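You operate a simulated robot arm through the tools that you are given. There is no shell and no other tool. Be economical: measure what you need, move in short steps, check, and stop when the job is done.

You run a simulated robot arm. Do the job below in one go: nothing can be reset, and whatever is moved stays where it is left.

## Task
Bleed the cream filler mini football into its card's range, then load the green one.
Fine: use the bleed button; bled ball on the green ring pad; new ball valve up in the nest, arm over it; leave the third.

It is judged by the outcome, as a careful person would: the job done as asked, and still so three seconds after it is handed in. It fails if anything else is knocked over, pushed out of place, dropped, spilled or broken.

## Robot
A 6-joint arm with a fingered hand, fixed in place. Base frame: the origin is at the foot of the arm, x ahead of it, y to its left, z up; the work surface is at about z = 860. Units: mm, degrees, N and s.
With the tool pointing down near the work surface it reaches from about 340 to 740 mm from the base axis. Its first joint turns from -115.0 to 115.0 degrees. Payload 4 kg.
Tool frame: the origin (TCP) lies between the finger pads and is the grasp point; the fingertips stand 26 mm ahead of it; z points along the fingers, y is the line along which they close. Largest opening 132 mm; the body of the gripper starts 73 mm behind the TCP. The gripper is a hand of 4 fingers: y runs from the thumb to the fingers, the wrist lies at [0, 0, -239] in the tool frame, and closing takes about 1.5 s.
Orientation is that of the tool frame in the base frame, as a unit quaternion [x, y, z, w]. With the fingers straight down and closing along the base's y, the tool's x points along the base's -x, its y along +y and its z along -z.

## Interface
- The arm moves only by the tool nudge_tool. Its argument "commands" is a list of rows, each an object (a shift or turn left out is 0, a gripper value left out holds the last) with "linear": the shift along the tool's x, y, z in units of 300 mm (1.0 is 300 mm), a list of three; "rot": the turn, a rotation vector about the tool's x, y, z in units of 180 degrees (1.0 is 180 degrees), a list of three; "jaw": the finger opening in mm, from 0 to 132. In form: [{"linear": [x, y, z], "rot": [wx, wy, wz], "jaw": jaw}, ...]. A call has 1 to 10 rows; each row is the pose to reach, as a shift and turn from the pose commanded when the call began, along the tool's axes at that moment. A call with a number of a shift or a turn outside -1 to 1 is refused whole. A row lasts 0.2 s, in which the tool goes at most 50 mm and 8.6 degrees; a call with a longer step from one row to the next is refused whole, and so is a gripper value outside its range. A pose out of reach is approached as far as the arm can. The call stops where the force on the tool passes 40 N (or 10 N more than at its start, if that is more) or the arm is blocked; 0.2 s more then pass. The fingers move at their own pace (about 153 mm/s each) and stop on an object; they squeeze with about 32 N. The grip force told is the motor's: it shows also when the fingers shut on nothing. Time passes only in rows, and 0.2 s behind the last, so rows that repeat a pose let the fingers close. It gives the time, the measured TCP pose, the force on the tool (base axes), the opening and the grip force at its end, in the units of the frame above (readings bear some noise), with the torque about the TCP (base axes, N m) and any sound that the robot's microphone picked up, and new pictures: "show" is both (left out), scene, wrist or none.
- Cameras (640 x 400 px; columns grow to the right, rows downward): "scene" is fixed at [218.1, 650.4, 1577.5]; the picture's right is [-1.00, 0.02, 0.00], its down [0.01, 0.42, -0.91] and it looks along [-0.02, -0.91, -0.42] (base axes); focal length 312 px, centre (320, 200). "wrist" rides on the gripper at [68, 2, -97] in the tool frame; the picture's right is [-0.03, 1.00, 0.00], its down [-0.82, -0.02, -0.58] and it looks along [-0.58, -0.01, 0.82] (tool axes); focal length 270 px, centre (320, 200).
- lift_body(by): slides the trunk up (or, below 0, down) by that many mm; the arm rides with it, the base frame stays. It gives what a move gives, with no picture.
- preshape(shape): the hand has 4 fingers and takes this shape, open, in about a second: jaw (thumb against the fingers, like two jaws); tri (thumb and two fingers); tip (a fingertip pinch); poke (one finger out to press); point (the index stretched); flat (the hand flat); cup (the hand cupped); fist (a fist). The gripper value then closes the fingers along that shape, each until it touches; the sizes above hold for jaw. It gives what a move gives, with no picture.
- point_at(camera, pixels): for up to 12 pixels [column, row] of the newest picture of that camera ("zoom" is the newest enlarged one), the place [x, y, z] in the base frame of the surface seen there, good to about 2 mm. The clock stands still meanwhile.
- enlarge(camera, box): a new picture of the part [left, top, right, bottom] of that camera's present view, enlarged. The clock stands still meanwhile.
- sign_off(): hands the job in; it is judged then, once.

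Keep the steps short. Do not move on a guess: measure, check each grasp and each placing, and mend mistakes. In all there are 80 turns and 200 pictures (those below and enlarged ones count). Leave the gripper open and the arm clear of the work at the hand-in unless told otherwise, and finish with a single line.

The tools are called after "Request:" by a JSON object that holds its "method" and its "body". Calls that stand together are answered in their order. nudge_tool: Moves the arm, as the interface text tells. Its arguments: {"type":"object","properties":{"commands":{"type":"array"},"show":{"type":"string","enum":["both","scene","wrist","none"]}},"required":["commands"]} The other tools are called the same way: lift_body (by) slides the trunk up or down; preshape (shape) gives the hand a shape; point_at (camera, pixels) gives the place of the surface under pixels of a picture; enlarge (camera, box) takes an enlarged picture of a part of a camera's view; sign_off () hands the job in.

At the start:

```text
t: 0.0
tcp_pos: [314.6, -372.0, 1269.0]
tcp_rot: [0.0, 1.0, -0.001, 0.0]
force: [-0.9, 0.4, 1.2]
moment: [0.0, 0.0, 0.03]
width: 131.8
grip_force: 0.1
shape: jaw
trunk travel left (down, up): [-850.0, 140.0]
```

scene: 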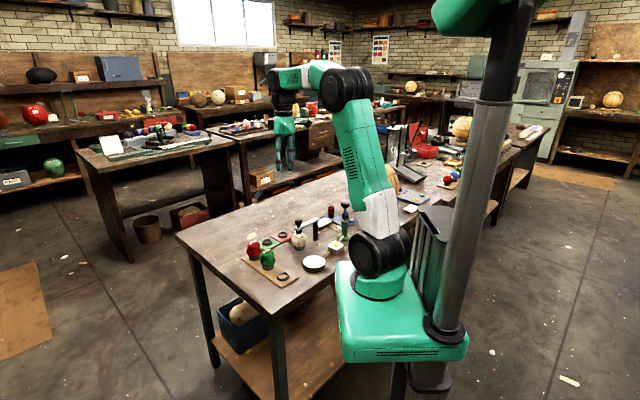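
wrist: 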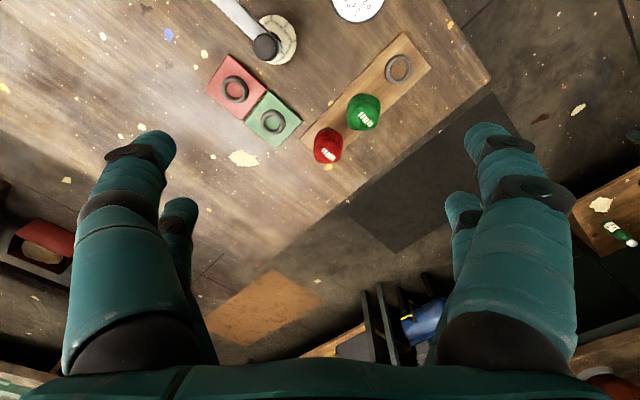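

I see the bench with red and green balls, a pad pair, and a station with a cream ball. I'll enlarge both views to read the details.

Request:
{"method": "enlarge", "body": {"camera": "scene", "box": [230, 190, 370, 290]}}

Request:
{"method": "enlarge", "body": {"camera": "wrist", "box": [190, 0, 450, 170]}}

```text
4.00 times, centred on (300, 240) of scene
```

zoom: 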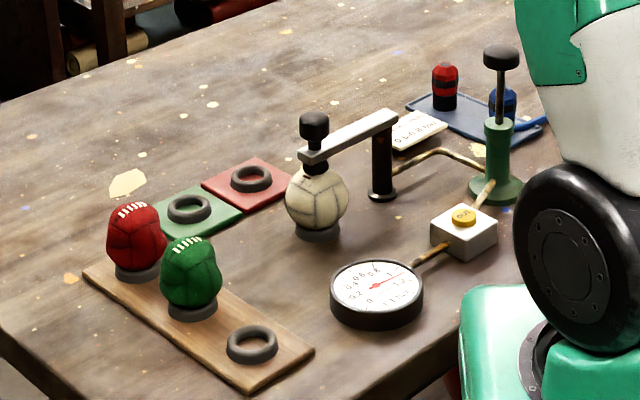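

```text
2.35 times, centred on (320, 85) of wrist
```

zoom: 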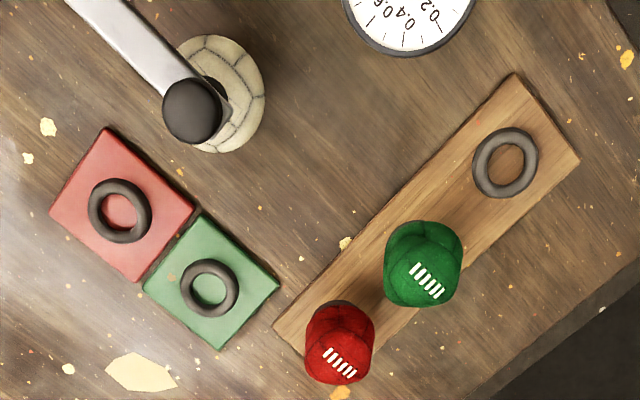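

The cream ball sits under a swing arm with a black knob, next to a gauge, a yellow button on a white block, a pump and a card. I'll measure the parts and zoom on the card and gauge.

Request:
{"method": "enlarge", "body": {"camera": "scene", "box": [285, 200, 365, 250]}}

Request:
{"method": "point_at", "body": {"camera": "zoom", "pixels": [[232, 45], [232, 150], [230, 175], [390, 100], [385, 235], [440, 240], [520, 320], [505, 345], [515, 25], [400, 340], [450, 370], [250, 130]]}}

Request:
{"method": "enlarge", "body": {"camera": "scene", "box": [320, 212, 346, 230]}}

Request:
{"method": "enlarge", "body": {"camera": "scene", "box": [298, 250, 330, 274]}}

```text
8.00 times, centred on (325, 225) of scene
```

zoom: 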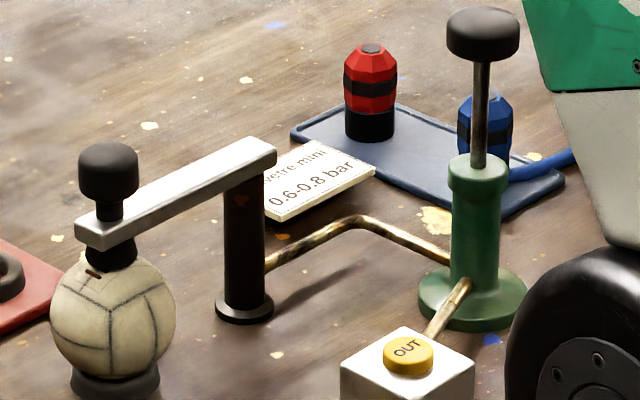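

```text
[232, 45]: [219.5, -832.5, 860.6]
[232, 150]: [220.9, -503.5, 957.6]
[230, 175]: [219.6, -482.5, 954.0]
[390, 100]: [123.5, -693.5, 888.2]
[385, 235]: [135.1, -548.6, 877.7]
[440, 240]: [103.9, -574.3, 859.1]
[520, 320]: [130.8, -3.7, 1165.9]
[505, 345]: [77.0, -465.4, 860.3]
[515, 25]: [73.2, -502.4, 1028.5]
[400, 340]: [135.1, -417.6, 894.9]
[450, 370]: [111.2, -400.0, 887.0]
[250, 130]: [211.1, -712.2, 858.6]
```

```text
16.00 times, centred on (333, 221) of scene
```

zoom: 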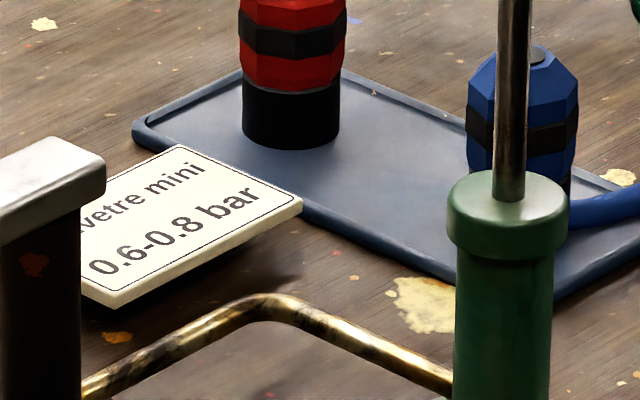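

```text
16.00 times, centred on (314, 262) of scene
```

zoom: 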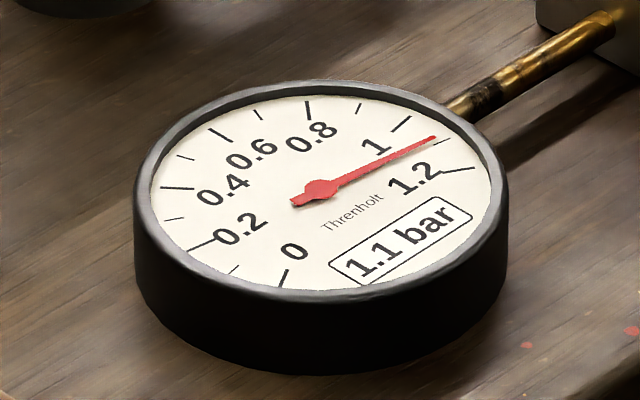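

My pixels were picked on the older zoom, so I'll retake that 4x view and then measure the parts properly.

Request:
{"method": "enlarge", "body": {"camera": "scene", "box": [230, 190, 370, 290]}}

Request:
{"method": "point_at", "body": {"camera": "zoom", "pixels": [[314, 120], [312, 160], [384, 115], [382, 194], [316, 205], [318, 236], [464, 213], [450, 220], [500, 55], [375, 285], [345, 135], [500, 160]]}}

Request:
{"method": "point_at", "body": {"camera": "zoom", "pixels": [[135, 212], [135, 270], [188, 245], [190, 285], [190, 210], [250, 180], [192, 312], [252, 345], [135, 240], [190, 270], [170, 225], [270, 200]]}}

Request:
{"method": "point_at", "body": {"camera": "wrist", "pixels": [[272, 121], [273, 108], [273, 133], [261, 121], [284, 121], [266, 46], [285, 40], [363, 110], [328, 146], [398, 69], [360, 120], [230, 10]]}}

```text
4.00 times, centred on (300, 240) of scene
```

zoom: 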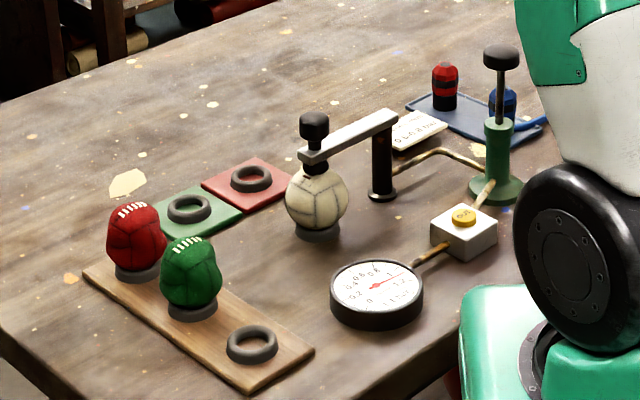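

```text
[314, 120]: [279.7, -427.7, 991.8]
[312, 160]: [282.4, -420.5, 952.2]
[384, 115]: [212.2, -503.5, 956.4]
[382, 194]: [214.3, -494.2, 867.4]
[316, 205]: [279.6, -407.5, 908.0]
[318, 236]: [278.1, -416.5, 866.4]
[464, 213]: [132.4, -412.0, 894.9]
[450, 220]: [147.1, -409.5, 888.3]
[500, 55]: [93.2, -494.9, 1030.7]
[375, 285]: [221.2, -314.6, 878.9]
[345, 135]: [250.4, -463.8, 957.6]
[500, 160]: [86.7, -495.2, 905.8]
```

```text
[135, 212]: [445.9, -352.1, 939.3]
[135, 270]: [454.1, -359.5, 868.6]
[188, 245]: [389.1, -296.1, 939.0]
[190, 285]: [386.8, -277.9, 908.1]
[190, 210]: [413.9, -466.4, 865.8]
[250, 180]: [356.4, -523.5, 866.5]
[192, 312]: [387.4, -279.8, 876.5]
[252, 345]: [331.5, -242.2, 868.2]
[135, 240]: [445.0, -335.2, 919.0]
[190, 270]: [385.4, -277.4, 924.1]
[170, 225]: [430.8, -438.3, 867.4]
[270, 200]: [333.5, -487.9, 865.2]
```

```text
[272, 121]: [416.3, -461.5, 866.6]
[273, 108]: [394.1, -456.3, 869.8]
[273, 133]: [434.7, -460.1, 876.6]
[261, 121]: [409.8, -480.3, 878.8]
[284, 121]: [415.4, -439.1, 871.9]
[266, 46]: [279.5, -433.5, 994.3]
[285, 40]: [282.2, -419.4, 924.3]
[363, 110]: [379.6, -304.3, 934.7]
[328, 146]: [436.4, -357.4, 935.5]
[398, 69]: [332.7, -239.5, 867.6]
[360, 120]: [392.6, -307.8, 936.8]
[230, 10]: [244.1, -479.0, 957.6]
```

Everything is located: the nest ball is at about (280,-430), its knob top at z≈995, the button at (132,-412,895) and the green pad at (415,-461). I'll move lower over the station for a closer look.

Request:
{"method": "nudge_tool", "body": {"commands": [{"linear": [0.02, -0.057, 0.1]}, {"linear": [0.041, -0.113, 0.2]}, {"linear": [0.061, -0.17, 0.3]}, {"linear": [0.082, -0.227, 0.397]}, {"linear": [0.082, -0.227, 0.397]}], "show": "both"}}

Request:
{"method": "enlarge", "body": {"camera": "wrist", "box": [160, 0, 480, 200]}}

```text
t: 1.2
tcp_pos: [288.7, -438.2, 1149.4]
tcp_rot: [-0.001, 1.0, 0.0, -0.001]
force: [-0.6, 0.8, 0.2]
moment: [0.0, -0.02, -0.04]
width: 131.8
grip_force: 0.1
shape: jaw
trunk travel left (down, up): [-850.0, 140.0]
```

scene: 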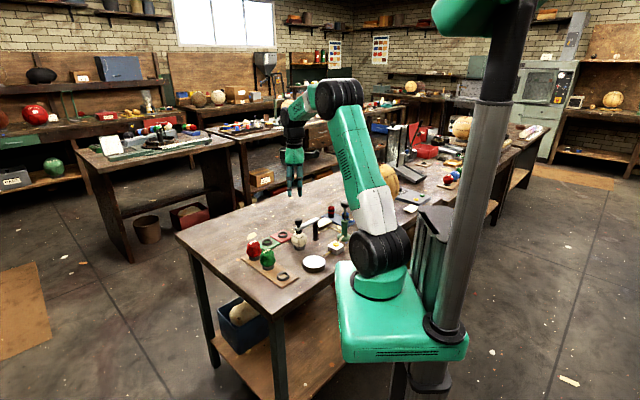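
wrist: 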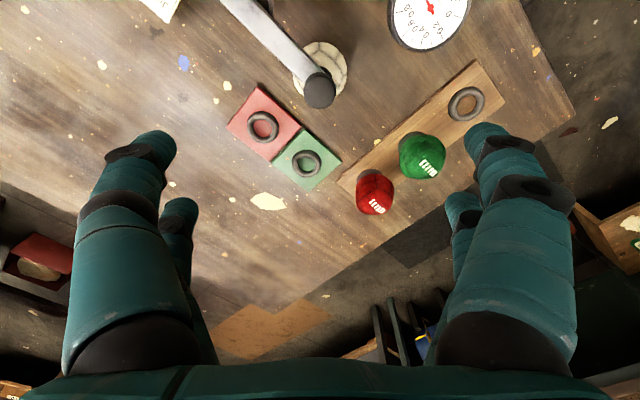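

```text
2.00 times, centred on (320, 100) of wrist
```

zoom: 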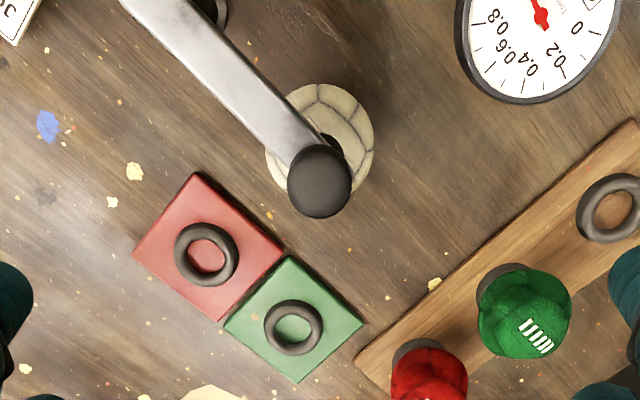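

I'll check the green ball for its valve, and the cream ball and coupling, at high zoom.

Request:
{"method": "enlarge", "body": {"camera": "scene", "box": [255, 236, 290, 272]}}

Request:
{"method": "enlarge", "body": {"camera": "scene", "box": [288, 212, 334, 252]}}

Request:
{"method": "enlarge", "body": {"camera": "wrist", "box": [390, 115, 460, 190]}}

```text
11.11 times, centred on (272, 254) of scene
```

zoom: 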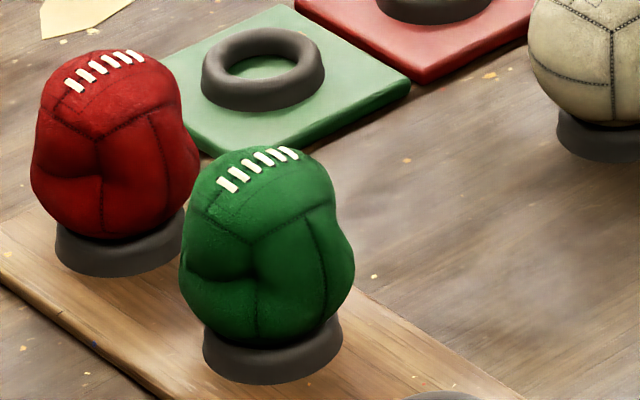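

```text
10.00 times, centred on (311, 232) of scene
```

zoom: 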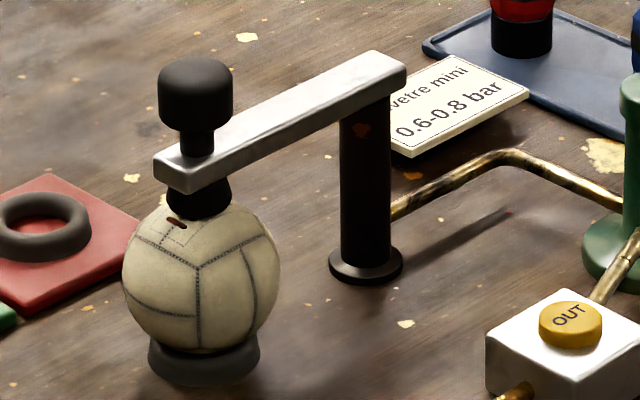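

```text
5.33 times, centred on (425, 152) of wrist
```

zoom: 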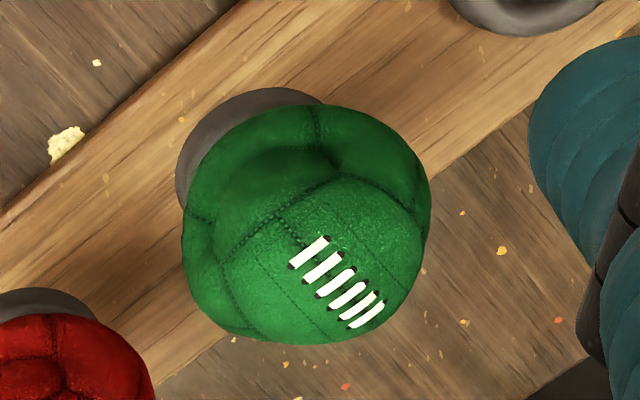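

I'll measure the green ball's outline and laces to see how it sits.

Request:
{"method": "point_at", "body": {"camera": "zoom", "pixels": [[338, 282], [310, 250], [366, 318], [300, 215], [310, 120], [200, 230], [420, 200], [300, 335], [220, 320], [260, 100], [410, 270], [400, 140]]}}

Request:
{"method": "point_at", "body": {"camera": "wrist", "pixels": [[375, 190], [370, 176], [381, 206], [305, 163], [300, 152], [311, 175], [293, 160], [318, 165], [466, 104], [320, 75], [335, 70], [319, 90]]}}

```text
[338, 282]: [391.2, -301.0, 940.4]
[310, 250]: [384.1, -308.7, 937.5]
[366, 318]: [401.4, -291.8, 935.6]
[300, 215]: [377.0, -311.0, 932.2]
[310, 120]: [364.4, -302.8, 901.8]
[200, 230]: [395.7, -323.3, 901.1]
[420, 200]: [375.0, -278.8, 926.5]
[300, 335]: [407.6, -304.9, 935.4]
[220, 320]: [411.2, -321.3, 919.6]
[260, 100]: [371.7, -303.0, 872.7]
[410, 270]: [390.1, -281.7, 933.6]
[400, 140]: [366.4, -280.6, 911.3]
```

```text
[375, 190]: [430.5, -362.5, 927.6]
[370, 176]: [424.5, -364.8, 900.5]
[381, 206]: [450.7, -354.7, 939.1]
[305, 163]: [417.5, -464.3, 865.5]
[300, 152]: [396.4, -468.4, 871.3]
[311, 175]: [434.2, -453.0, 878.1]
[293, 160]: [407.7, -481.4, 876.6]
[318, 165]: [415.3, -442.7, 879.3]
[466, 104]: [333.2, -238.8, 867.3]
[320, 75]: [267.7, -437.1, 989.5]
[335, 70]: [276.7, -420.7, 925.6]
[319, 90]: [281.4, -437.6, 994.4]
```

Laces lie on top at (391,-301,940), so the valve is up already. Next I'll take the poke shape, up high, and look at it.

Request:
{"method": "preshape", "body": {"shape": "poke"}}

Request:
{"method": "nudge_tool", "body": {"commands": [{"linear": [0.1, 0.0, 0.0]}, {"linear": [0.2, 0.0, 0.0]}, {"linear": [0.3, 0.05, 0.0]}, {"linear": [0.4, 0.07, 0.0]}, {"linear": [0.52, 0.087, 0.0]}, {"linear": [0.52, 0.087, 0.0]}]}}

Request:
{"method": "enlarge", "body": {"camera": "scene", "box": [270, 130, 390, 270]}}

```text
t: 2.1
tcp_pos: [289.1, -438.4, 1149.2]
tcp_rot: [0.001, 1.0, -0.001, 0.0]
force: [-0.7, 0.5, 0.3]
moment: [-0.02, 0.01, -0.03]
width: 0.0
grip_force: 0.0
shape: poke
trunk travel left (down, up): [-850.0, 140.0]
```

```text
t: 3.5
tcp_pos: [133.3, -412.7, 1150.6]
tcp_rot: [0.0, 1.0, 0.0, 0.001]
force: [-0.8, 0.4, -0.1]
moment: [-0.02, -0.03, -0.02]
width: 0.2
grip_force: 0.0
shape: poke
trunk travel left (down, up): [-850.0, 140.0]
```

scene: 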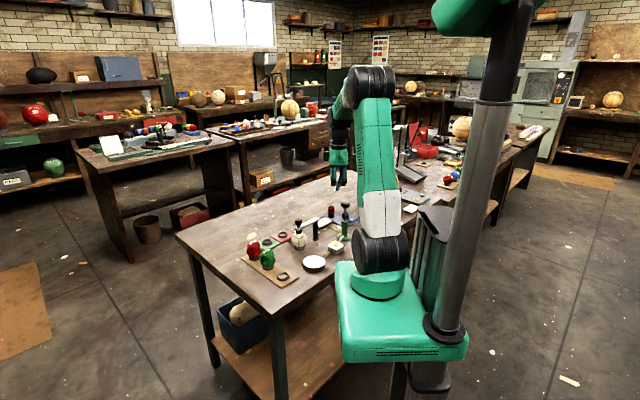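
wrist: 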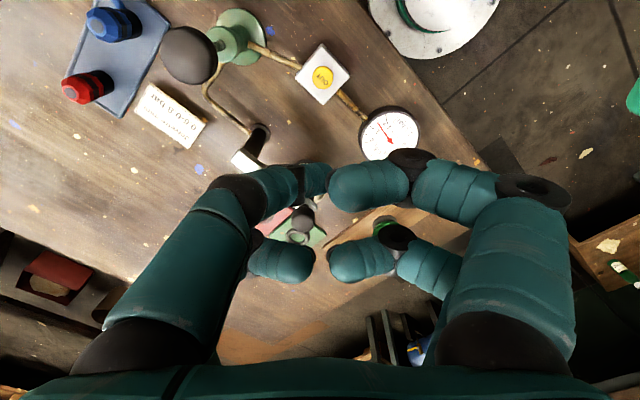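

```text
2.86 times, centred on (330, 200) of scene
```

zoom: 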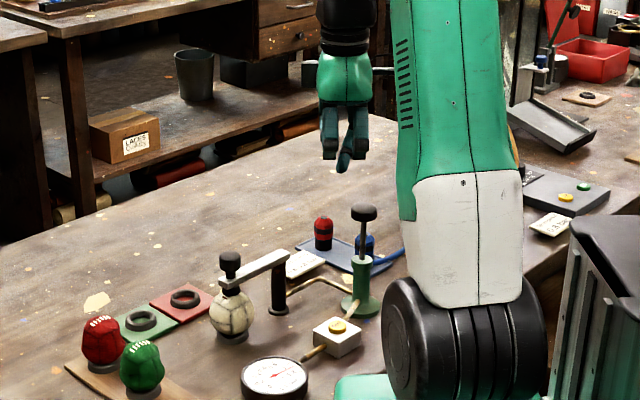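

I'll locate the poking fingertip in a zoomed view.

Request:
{"method": "enlarge", "body": {"camera": "scene", "box": [315, 130, 375, 200]}}

Request:
{"method": "enlarge", "body": {"camera": "wrist", "box": [220, 140, 480, 300]}}

Request:
{"method": "point_at", "body": {"camera": "wrist", "pixels": [[323, 77], [323, 70], [323, 84], [315, 77], [331, 77], [345, 185], [300, 185], [322, 175], [310, 175], [290, 260], [345, 262], [172, 115]]}}

Request:
{"method": "enlarge", "body": {"camera": "wrist", "box": [120, 60, 220, 160]}}

```text
5.71 times, centred on (345, 165) of scene
```

zoom: 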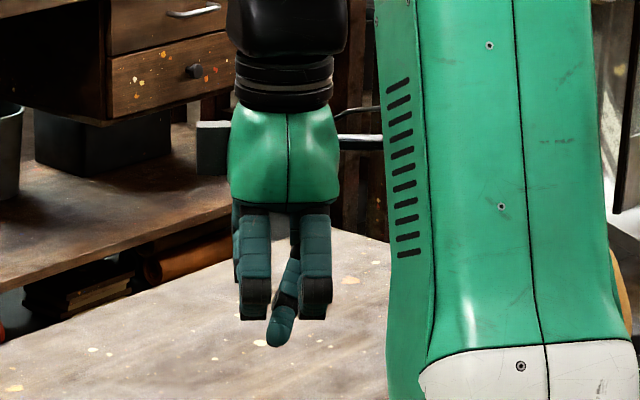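

```text
2.46 times, centred on (350, 220) of wrist
```

zoom: 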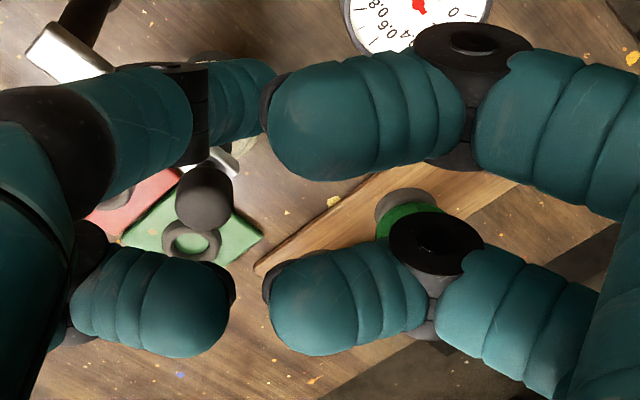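

```text
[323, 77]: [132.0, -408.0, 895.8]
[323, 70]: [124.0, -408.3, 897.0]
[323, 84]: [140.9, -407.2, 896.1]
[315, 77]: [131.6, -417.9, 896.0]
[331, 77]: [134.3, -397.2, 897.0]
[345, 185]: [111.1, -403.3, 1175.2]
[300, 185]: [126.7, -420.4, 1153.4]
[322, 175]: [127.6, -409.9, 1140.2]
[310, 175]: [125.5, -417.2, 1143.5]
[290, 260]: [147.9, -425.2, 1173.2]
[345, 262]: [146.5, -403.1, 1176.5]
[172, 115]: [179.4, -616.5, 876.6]
```

```text
4.00 times, centred on (170, 110) of wrist
```

zoom: 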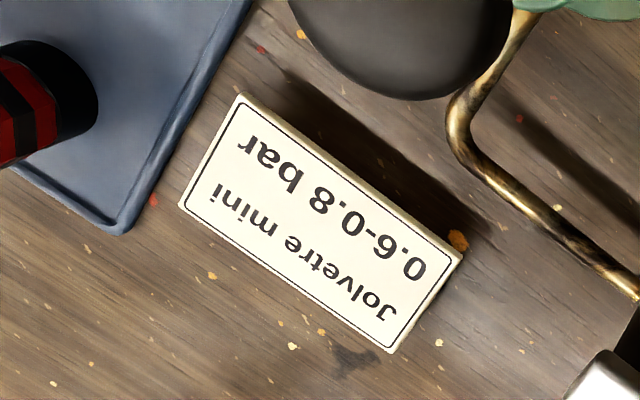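

I'll measure the fingertip in the scene picture near (338,188).

Request:
{"method": "enlarge", "body": {"camera": "scene", "box": [325, 165, 350, 195]}}

Request:
{"method": "point_at", "body": {"camera": "scene", "pixels": [[338, 190], [338, 189], [338, 188], [337, 187], [339, 187], [338, 185], [338.5, 183], [340, 180], [336, 188], [340, 188]]}}

```text
13.33 times, centred on (338, 180) of scene
```

zoom: 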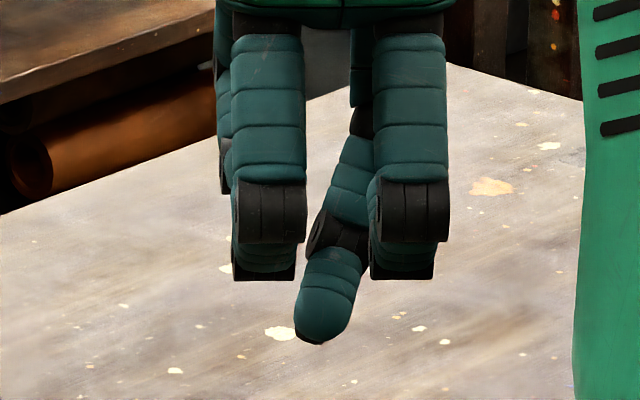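

```text
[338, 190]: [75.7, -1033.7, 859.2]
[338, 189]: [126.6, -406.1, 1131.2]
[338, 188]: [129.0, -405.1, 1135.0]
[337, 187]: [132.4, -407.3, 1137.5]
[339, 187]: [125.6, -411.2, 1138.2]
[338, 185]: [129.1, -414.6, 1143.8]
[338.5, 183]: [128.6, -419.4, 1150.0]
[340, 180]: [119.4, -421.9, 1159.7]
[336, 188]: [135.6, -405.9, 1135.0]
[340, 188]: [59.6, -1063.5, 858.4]
```

The fingertip sits about 21 mm below the TCP. With this heading the hand would pass close to the pump handle, so I'll turn it about 83° so its long axis runs along x.

Request:
{"method": "nudge_tool", "body": {"commands": [{"rot": [0, 0, 0.046]}, {"rot": [0, 0, 0.092]}, {"rot": [0, 0, 0.138]}, {"rot": [0, 0, 0.184]}, {"rot": [0, 0, 0.23]}, {"rot": [0, 0, 0.276]}, {"rot": [0, 0, 0.322]}, {"rot": [0, 0, 0.368]}, {"rot": [0, 0, 0.414]}, {"rot": [0, 0, 0.46]}], "show": "none"}}

Request:
{"method": "nudge_tool", "body": {"commands": [{"linear": [0, 0, 0.15], "rot": [0, 0, 0.04]}, {"linear": [0, 0, 0.3], "rot": [0, 0, 0.04]}, {"linear": [0, 0, 0.45], "rot": [0, 0, 0.04]}, {"linear": [0, 0, 0.6], "rot": [0, 0, 0.04]}, {"linear": [0, 0, 0.6], "rot": [0, 0, 0.04]}]}}

Request:
{"method": "enlarge", "body": {"camera": "scene", "box": [300, 190, 370, 270]}}

```text
t: 5.7
tcp_pos: [132.5, -414.0, 1150.2]
tcp_rot: [0.662, 0.75, 0.0, 0.0]
force: [-0.6, -0.5, 0.1]
moment: [0.01, 0.01, 0.01]
width: 0.0
grip_force: 0.0
shape: poke
trunk travel left (down, up): [-850.0, 140.0]
```

```text
t: 6.9
tcp_pos: [132.1, -412.1, 969.1]
tcp_rot: [0.707, 0.707, 0.0, 0.001]
force: [0.3, -0.7, 0.8]
moment: [0.0, 0.01, -0.02]
width: 0.0
grip_force: 0.2
shape: poke
trunk travel left (down, up): [-850.0, 140.0]
```

scene: 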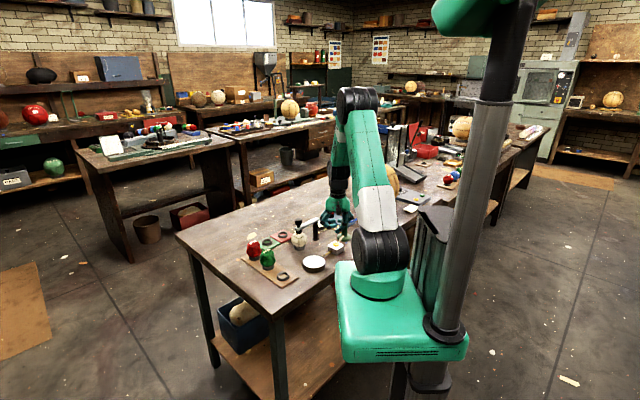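
wrist: 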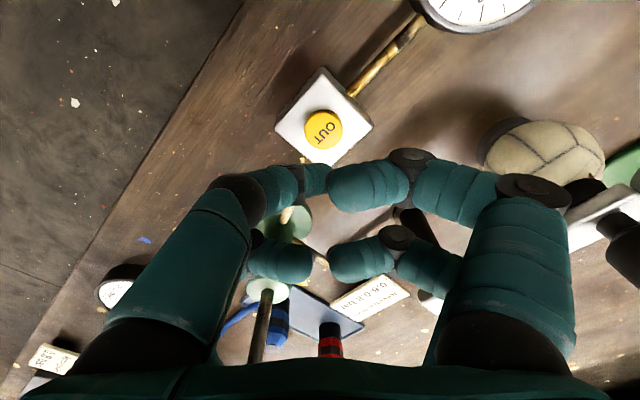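

```text
5.00 times, centred on (335, 230) of scene
```

zoom: 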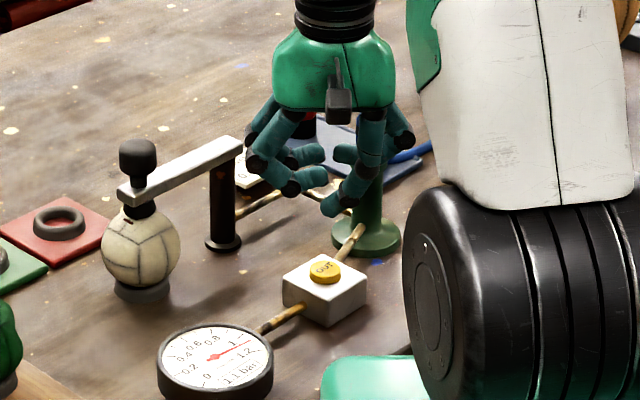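

I'll measure the fingertip again here, near zoom (328,212), and check the other card seen at wrist (50,360).

Request:
{"method": "point_at", "body": {"camera": "zoom", "pixels": [[328, 214], [328, 210], [330, 205], [323, 208], [334, 208], [340, 198], [324, 272], [324, 265], [290, 192], [283, 170]]}}

Request:
{"method": "enlarge", "body": {"camera": "wrist", "box": [20, 250, 150, 390]}}

Request:
{"method": "enlarge", "body": {"camera": "wrist", "box": [230, 50, 430, 220]}}

```text
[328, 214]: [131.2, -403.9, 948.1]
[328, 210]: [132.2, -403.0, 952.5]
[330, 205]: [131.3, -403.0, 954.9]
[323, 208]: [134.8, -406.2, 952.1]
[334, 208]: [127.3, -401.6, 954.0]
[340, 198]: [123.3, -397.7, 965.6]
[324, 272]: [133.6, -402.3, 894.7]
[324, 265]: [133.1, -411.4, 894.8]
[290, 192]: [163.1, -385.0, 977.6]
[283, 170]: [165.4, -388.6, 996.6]
```

```text
2.86 times, centred on (85, 320) of wrist
```

zoom: 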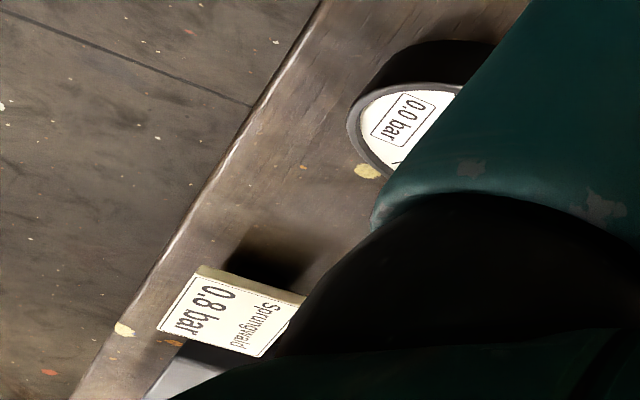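

```text
2.35 times, centred on (330, 135) of wrist
```

zoom: 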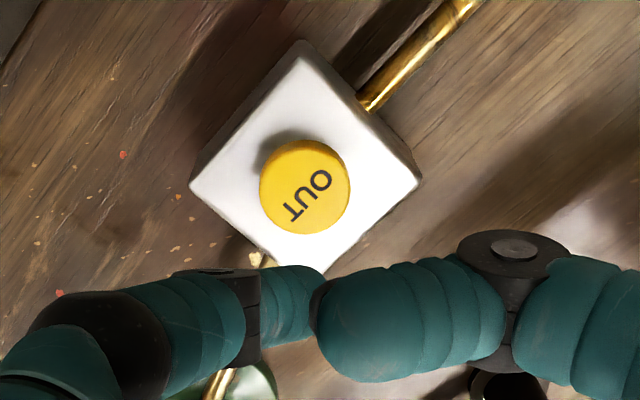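

The fingertip is almost over the button: tip (131,-407,947), button (132.5,-407,895). I'll go down 40 mm and check.

Request:
{"method": "nudge_tool", "body": {"commands": [{"linear": [0, 0.004, 0.07]}, {"linear": [0, 0.004, 0.135]}, {"linear": [0, 0.004, 0.135]}], "show": "none"}}

Request:
{"method": "enlarge", "body": {"camera": "scene", "box": [310, 215, 360, 265]}}

Request:
{"method": "enlarge", "body": {"camera": "wrist", "box": [230, 50, 430, 220]}}

```text
t: 7.7
tcp_pos: [133.2, -412.7, 928.6]
tcp_rot: [0.707, 0.707, 0.0, 0.0]
force: [-1.2, 0.2, 0.4]
moment: [0.0, -0.03, -0.01]
width: 0.2
grip_force: 0.1
shape: poke
trunk travel left (down, up): [-850.0, 140.0]
```

```text
8.00 times, centred on (335, 240) of scene
```

zoom: 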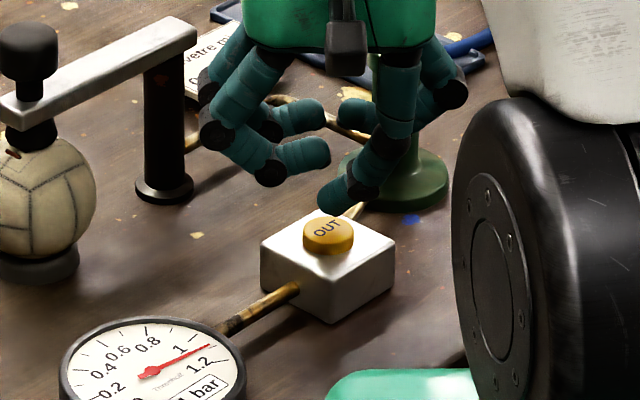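

```text
2.35 times, centred on (330, 135) of wrist
```

zoom: 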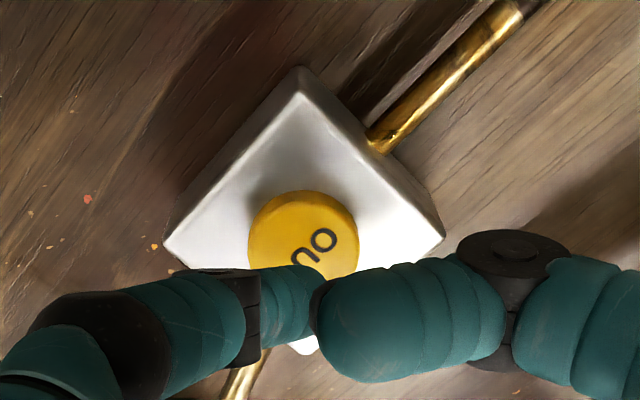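

The tip is centred about 10 mm above the button. I'll make a short first press of 13 mm and come straight back.

Request:
{"method": "nudge_tool", "body": {"commands": [{"linear": [0, 0.003, 0.03]}, {"linear": [0, 0.003, 0.045]}, {"linear": [0, 0.003, 0.0]}], "show": "none"}}

Request:
{"method": "enlarge", "body": {"camera": "scene", "box": [298, 250, 330, 274]}}

```text
t: 8.5
tcp_pos: [135.8, -415.0, 928.6]
tcp_rot: [0.707, 0.707, 0.0, 0.0]
force: [0.0, -0.1, 0.3]
moment: [-0.02, -0.02, 0.03]
width: 0.0
grip_force: 0.1
shape: poke
trunk travel left (down, up): [-850.0, 140.0]
heard: click
```

```text
16.00 times, centred on (314, 262) of scene
```

zoom: 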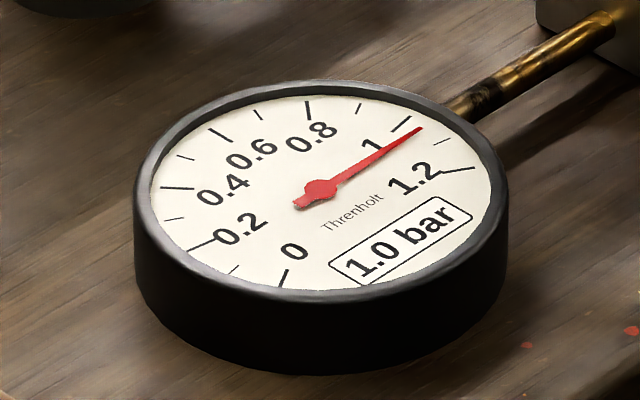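

That clicked and the gauge went from 1.1 to about 1.04. I'll press again, holding slightly longer.

Request:
{"method": "nudge_tool", "body": {"commands": [{"linear": [-0.002, -0.004, 0.03]}, {"linear": [-0.002, -0.004, 0.045]}, {"linear": [-0.002, -0.004, 0.045]}, {"linear": [-0.002, -0.004, 0.045]}, {"linear": [0, 0, 0.0]}], "show": "none"}}

Request:
{"method": "enlarge", "body": {"camera": "scene", "box": [298, 250, 330, 274]}}

```text
t: 9.7
tcp_pos: [135.8, -412.2, 929.9]
tcp_rot: [0.707, 0.707, 0.001, -0.001]
force: [-0.7, -0.2, 0.5]
moment: [-0.02, 0.01, 0.04]
width: 0.0
grip_force: 0.2
shape: poke
trunk travel left (down, up): [-850.0, 140.0]
heard: click
```

```text
16.00 times, centred on (314, 262) of scene
```

zoom: 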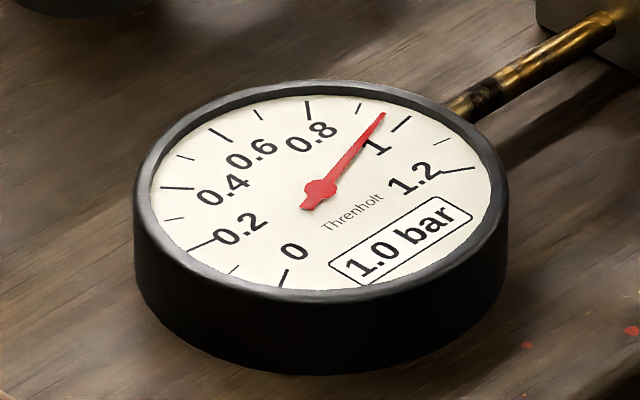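

The needle is now near 0.95. I'll make a longer hold.

Request:
{"method": "nudge_tool", "body": {"commands": [{"linear": [-0.002, -0.004, 0.03]}, {"linear": [-0.002, -0.004, 0.045]}, {"linear": [-0.002, -0.004, 0.045]}, {"linear": [-0.002, -0.004, 0.045]}, {"linear": [-0.002, -0.004, 0.045]}, {"linear": [-0.002, -0.004, 0.045]}, {"linear": [-0.002, -0.004, 0.045]}, {"linear": [0, 0, 0.0]}], "show": "none"}}

Request:
{"method": "enlarge", "body": {"camera": "scene", "box": [298, 250, 330, 274]}}

```text
t: 11.5
tcp_pos: [135.1, -414.4, 928.7]
tcp_rot: [0.707, 0.707, 0.0, 0.0]
force: [0.2, -0.4, -0.2]
moment: [0.01, 0.02, 0.04]
width: 0.0
grip_force: 0.1
shape: poke
trunk travel left (down, up): [-850.0, 140.0]
heard: click
```

```text
16.00 times, centred on (314, 262) of scene
```

zoom: 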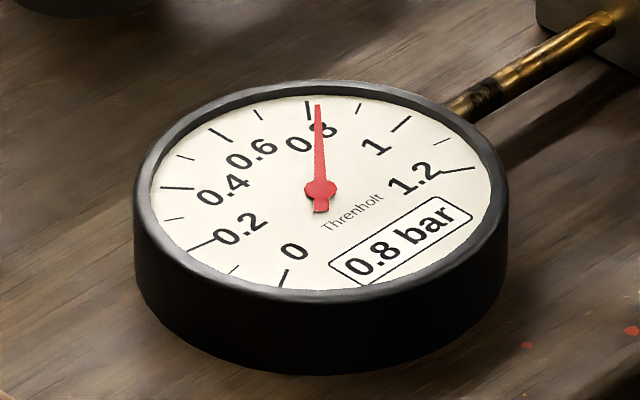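

The needle is near 0.81. One more press of about 1 s should reach 0.7.

Request:
{"method": "nudge_tool", "body": {"commands": [{"linear": [-0.002, -0.003, 0.03]}, {"linear": [-0.002, -0.003, 0.045]}, {"linear": [-0.002, -0.003, 0.045]}, {"linear": [-0.002, -0.003, 0.045]}, {"linear": [-0.002, -0.003, 0.045]}, {"linear": [0, 0, 0.0]}], "show": "none"}}

Request:
{"method": "enlarge", "body": {"camera": "scene", "box": [298, 250, 330, 274]}}

```text
t: 12.9
tcp_pos: [135.7, -413.0, 929.0]
tcp_rot: [0.707, 0.707, 0.0, 0.0]
force: [-0.8, -0.4, 1.3]
moment: [0.02, -0.01, 0.0]
width: 0.2
grip_force: 0.1
shape: poke
trunk travel left (down, up): [-850.0, 140.0]
heard: click
```

```text
16.00 times, centred on (314, 262) of scene
```

zoom: 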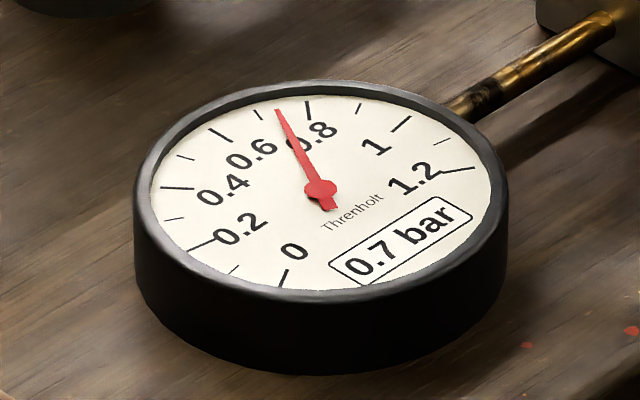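

The gauge reads 0.7 bar, with the needle near 0.72, which is in range. I'll rise clear and go back to the jaw shape.

Request:
{"method": "nudge_tool", "body": {"commands": [{"linear": [0, 0, -0.16]}, {"linear": [0, 0, -0.32]}, {"linear": [0, 0, -0.48]}, {"linear": [0, 0, -0.6]}, {"linear": [0, 0, -0.6]}], "show": "none"}}

Request:
{"method": "preshape", "body": {"shape": "jaw"}}

Request:
{"method": "nudge_tool", "body": {"commands": [{"linear": [-0.01, 0.08, 0], "rot": [0, 0, 0.042]}, {"linear": [-0.02, 0.16, 0], "rot": [0, 0, 0.084]}, {"linear": [-0.03, 0.24, 0], "rot": [0, 0, 0.126]}, {"linear": [-0.045, 0.32, 0], "rot": [0, 0, 0.168]}, {"linear": [-0.055, 0.4, 0], "rot": [0, 0, 0.21]}, {"linear": [-0.067, 0.487, 0], "rot": [0, 0, 0.25]}, {"linear": [-0.067, 0.487, 0], "rot": [0, 0, 0.25]}]}}

```text
t: 14.1
tcp_pos: [137.2, -413.5, 1110.8]
tcp_rot: [0.707, 0.708, 0.0, 0.0]
force: [-0.1, -0.6, -0.2]
moment: [0.01, 0.01, -0.02]
width: 0.0
grip_force: 0.2
shape: poke
trunk travel left (down, up): [-850.0, 140.0]
```

```text
t: 15.0
tcp_pos: [137.9, -414.2, 1110.2]
tcp_rot: [0.706, 0.708, 0.0, 0.0]
force: [-0.2, -0.4, 0.5]
moment: [0.01, 0.0, 0.02]
width: 131.9
grip_force: 0.1
shape: jaw
trunk travel left (down, up): [-850.0, 140.0]
```

```text
t: 16.6
tcp_pos: [281.3, -434.0, 1110.8]
tcp_rot: [0.924, 0.382, 0.0, 0.0]
force: [-0.3, -0.7, 0.2]
moment: [0.0, -0.03, 0.02]
width: 132.0
grip_force: 0.2
shape: jaw
trunk travel left (down, up): [-850.0, 140.0]
```

scene: 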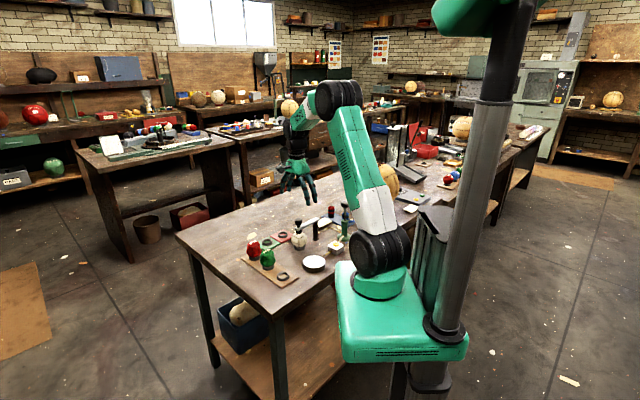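
wrist: 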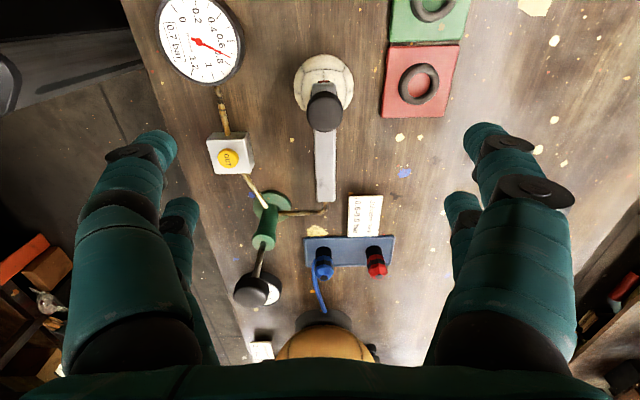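

The hand is over the knob. I'll measure the knob and the finger positions.

Request:
{"method": "enlarge", "body": {"camera": "wrist", "box": [260, 30, 420, 220]}}

Request:
{"method": "point_at", "body": {"camera": "wrist", "pixels": [[324, 106], [309, 106], [339, 106], [324, 92], [324, 125], [324, 195], [160, 145], [485, 140], [185, 215], [462, 210], [324, 62], [324, 160]]}}

Request:
{"method": "enlarge", "body": {"camera": "scene", "box": [270, 140, 340, 220]}}

```text
2.11 times, centred on (340, 125) of wrist
```

zoom: 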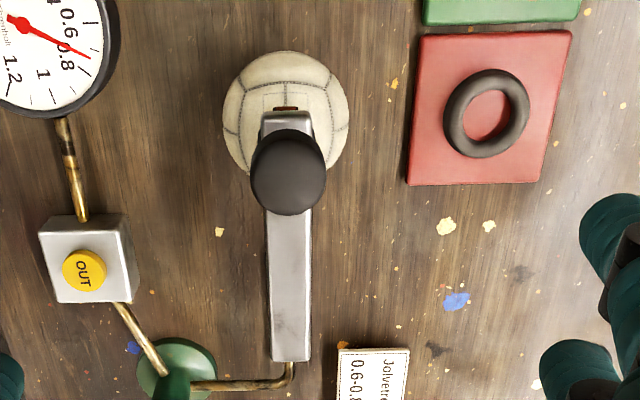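

```text
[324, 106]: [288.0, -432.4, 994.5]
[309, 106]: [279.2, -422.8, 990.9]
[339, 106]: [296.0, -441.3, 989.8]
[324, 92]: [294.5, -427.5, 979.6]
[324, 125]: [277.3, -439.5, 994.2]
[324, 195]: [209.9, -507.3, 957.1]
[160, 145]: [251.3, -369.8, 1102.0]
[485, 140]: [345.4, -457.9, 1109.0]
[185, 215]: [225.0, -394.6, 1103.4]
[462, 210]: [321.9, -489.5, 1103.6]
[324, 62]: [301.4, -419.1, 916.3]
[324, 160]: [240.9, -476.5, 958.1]
```

```text
5.00 times, centred on (305, 180) of scene
```

zoom: 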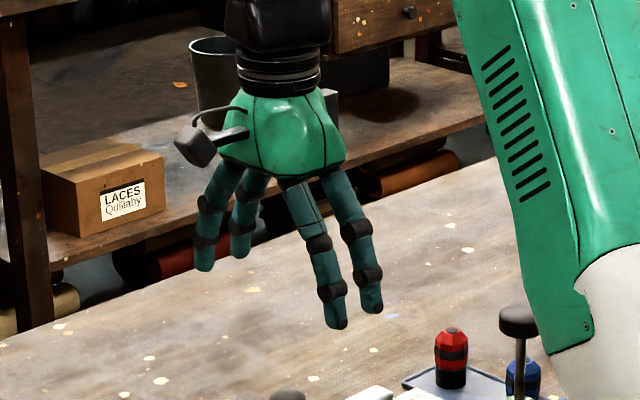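

The knob is about 28 mm across, centred near (284,-434), with z 975–995. I'll descend so the fingertips end just above the bar, then check before closing.

Request:
{"method": "nudge_tool", "body": {"commands": [{"linear": [0.006, 0.006, 0.13], "jaw": 80}, {"linear": [0.006, 0.006, 0.26], "jaw": 80}, {"linear": [0.006, 0.006, 0.36], "jaw": 80}, {"linear": [0.006, 0.006, 0.395], "jaw": 80}, {"linear": [0.006, 0.006, 0.395], "jaw": 80}]}}

Request:
{"method": "enlarge", "body": {"camera": "scene", "box": [275, 195, 335, 255]}}

```text
t: 17.8
tcp_pos: [283.0, -434.4, 993.6]
tcp_rot: [0.924, 0.383, -0.001, 0.0]
force: [0.2, -0.9, -1.0]
moment: [-0.02, 0.01, -0.02]
width: 80.4
grip_force: 0.0
shape: jaw
trunk travel left (down, up): [-850.0, 140.0]
```

scene: 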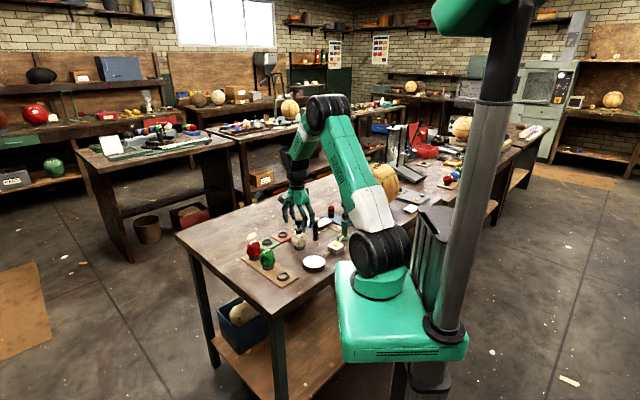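
wrist: 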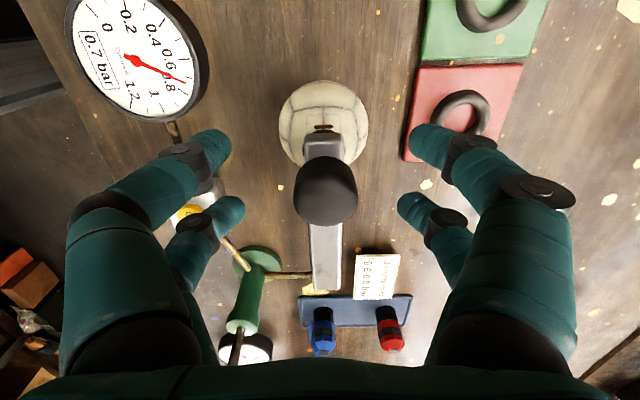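

```text
6.67 times, centred on (305, 225) of scene
```

zoom: 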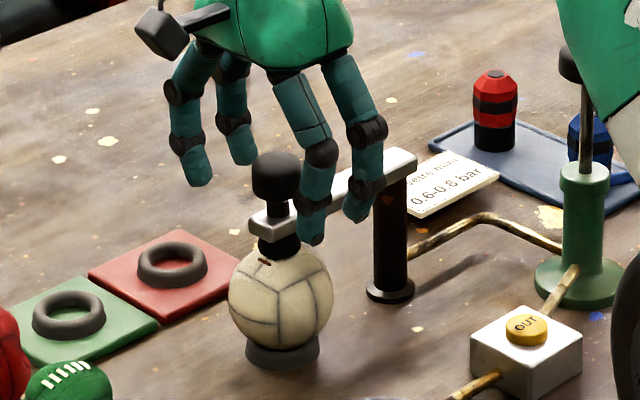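

I'll check fingertip heights against the bar and centring on the knob.

Request:
{"method": "point_at", "body": {"camera": "zoom", "pixels": [[312, 238], [316, 225], [355, 215], [360, 205], [200, 180], [243, 160], [275, 165], [275, 190], [252, 180], [298, 180], [280, 212]]}}

Request:
{"method": "point_at", "body": {"camera": "wrist", "pixels": [[326, 180], [326, 200], [296, 190], [356, 190], [326, 160], [225, 145], [415, 135], [240, 205], [402, 205], [326, 215]]}}

```text
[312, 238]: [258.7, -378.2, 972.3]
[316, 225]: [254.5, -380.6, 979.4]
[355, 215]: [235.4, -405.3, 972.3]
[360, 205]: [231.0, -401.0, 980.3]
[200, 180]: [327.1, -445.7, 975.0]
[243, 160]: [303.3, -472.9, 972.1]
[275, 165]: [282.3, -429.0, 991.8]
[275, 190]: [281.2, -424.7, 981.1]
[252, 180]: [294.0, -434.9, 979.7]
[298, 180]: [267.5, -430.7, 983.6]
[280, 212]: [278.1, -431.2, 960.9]
```

```text
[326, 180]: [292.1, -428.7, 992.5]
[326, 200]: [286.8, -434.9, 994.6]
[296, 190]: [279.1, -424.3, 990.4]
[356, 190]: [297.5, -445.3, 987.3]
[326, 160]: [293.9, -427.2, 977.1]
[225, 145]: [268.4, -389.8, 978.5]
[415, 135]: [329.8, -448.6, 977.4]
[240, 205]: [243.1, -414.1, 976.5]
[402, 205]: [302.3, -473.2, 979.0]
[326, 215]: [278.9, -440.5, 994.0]
```

The tips are at z≈967, above the bar at 957. I'll shift by about 3.5 mm to centre on the knob and close.

Request:
{"method": "nudge_tool", "body": {"commands": [{"linear": [-0.006, 0.012, 0], "jaw": 80}, {"linear": [-0.006, 0.012, 0], "jaw": 40}, {"linear": [-0.006, 0.012, 0], "jaw": 10}, {"linear": [-0.006, 0.012, 0], "jaw": 10}, {"linear": [-0.006, 0.012, 0], "jaw": 10}]}}

Request:
{"method": "enlarge", "body": {"camera": "scene", "box": [275, 195, 335, 255]}}

```text
t: 19.0
tcp_pos: [284.4, -437.3, 992.5]
tcp_rot: [0.924, 0.382, 0.0, 0.001]
force: [-1.4, 0.7, -0.3]
moment: [-0.02, -0.01, 0.01]
width: 10.4
grip_force: 0.0
shape: jaw
trunk travel left (down, up): [-850.0, 140.0]
```

scene: 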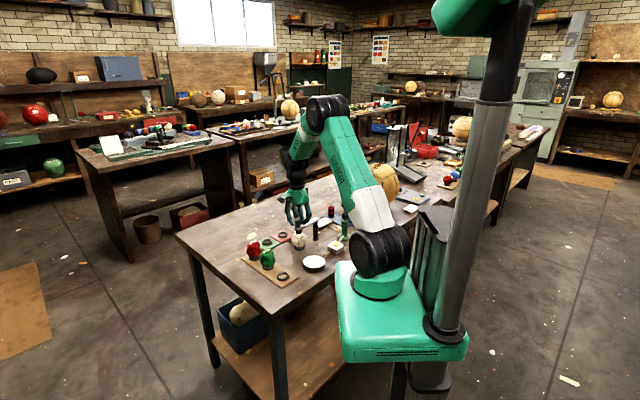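
wrist: 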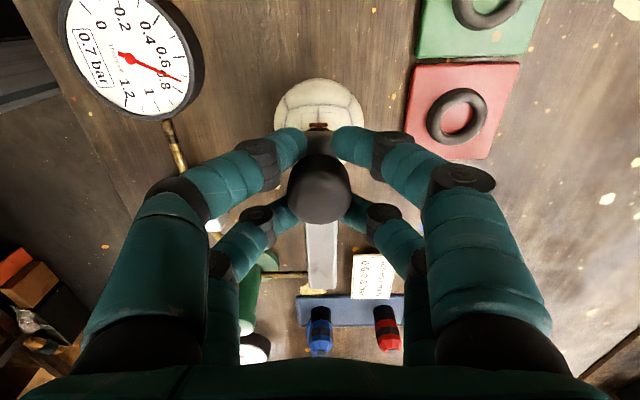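

```text
6.67 times, centred on (305, 225) of scene
```

zoom: 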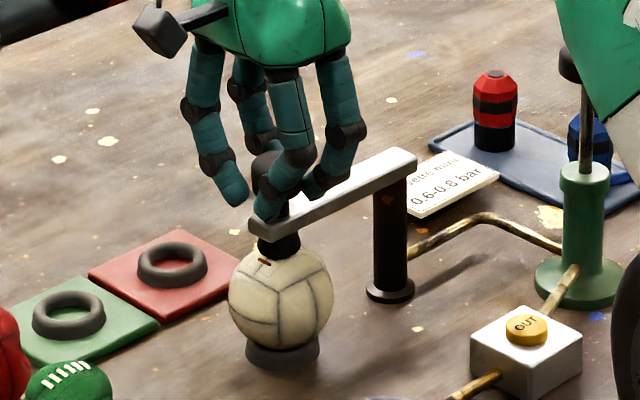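

The fingers are around the knob but not yet squeezing, with width 10. I'll close fully.

Request:
{"method": "nudge_tool", "body": {"commands": [{"jaw": 0}, {"jaw": 0}, {"jaw": 0}]}}

Request:
{"method": "enlarge", "body": {"camera": "wrist", "box": [220, 80, 420, 260]}}

Request:
{"method": "enlarge", "body": {"camera": "scene", "box": [285, 200, 325, 240]}}

```text
t: 19.8
tcp_pos: [283.9, -438.5, 992.3]
tcp_rot: [0.924, 0.383, 0.0, 0.0]
force: [-7.0, -7.1, -7.2]
moment: [-0.03, 0.04, 0.07]
width: 0.0
grip_force: 32.7
shape: jaw
trunk travel left (down, up): [-850.0, 140.0]
```

scene: 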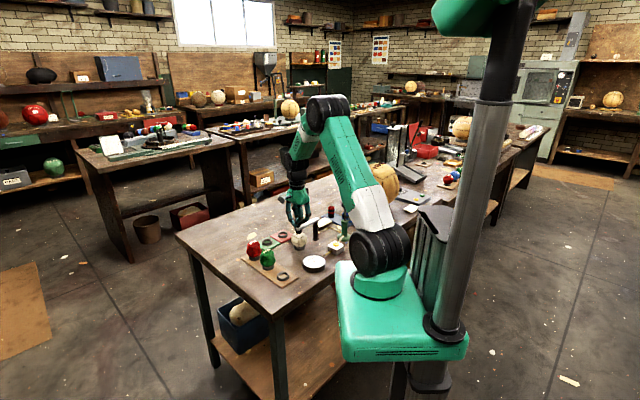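
wrist: 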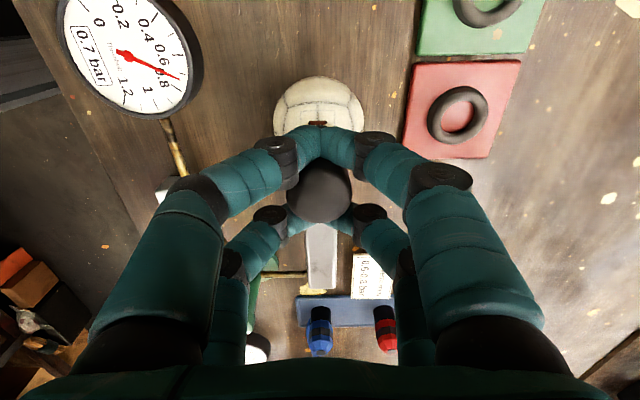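

```text
2.22 times, centred on (320, 170) of wrist
```

zoom: 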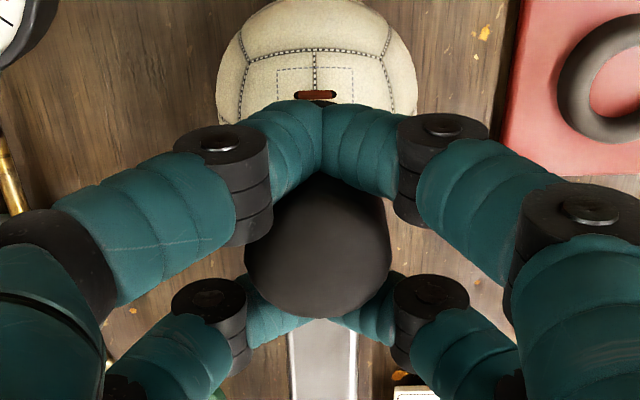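

```text
10.00 times, centred on (305, 220) of scene
```

zoom: 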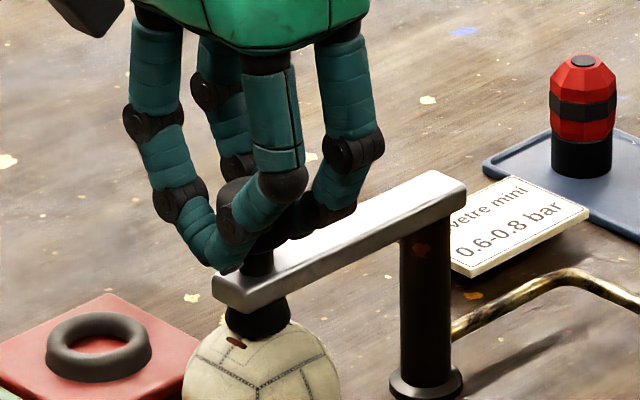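

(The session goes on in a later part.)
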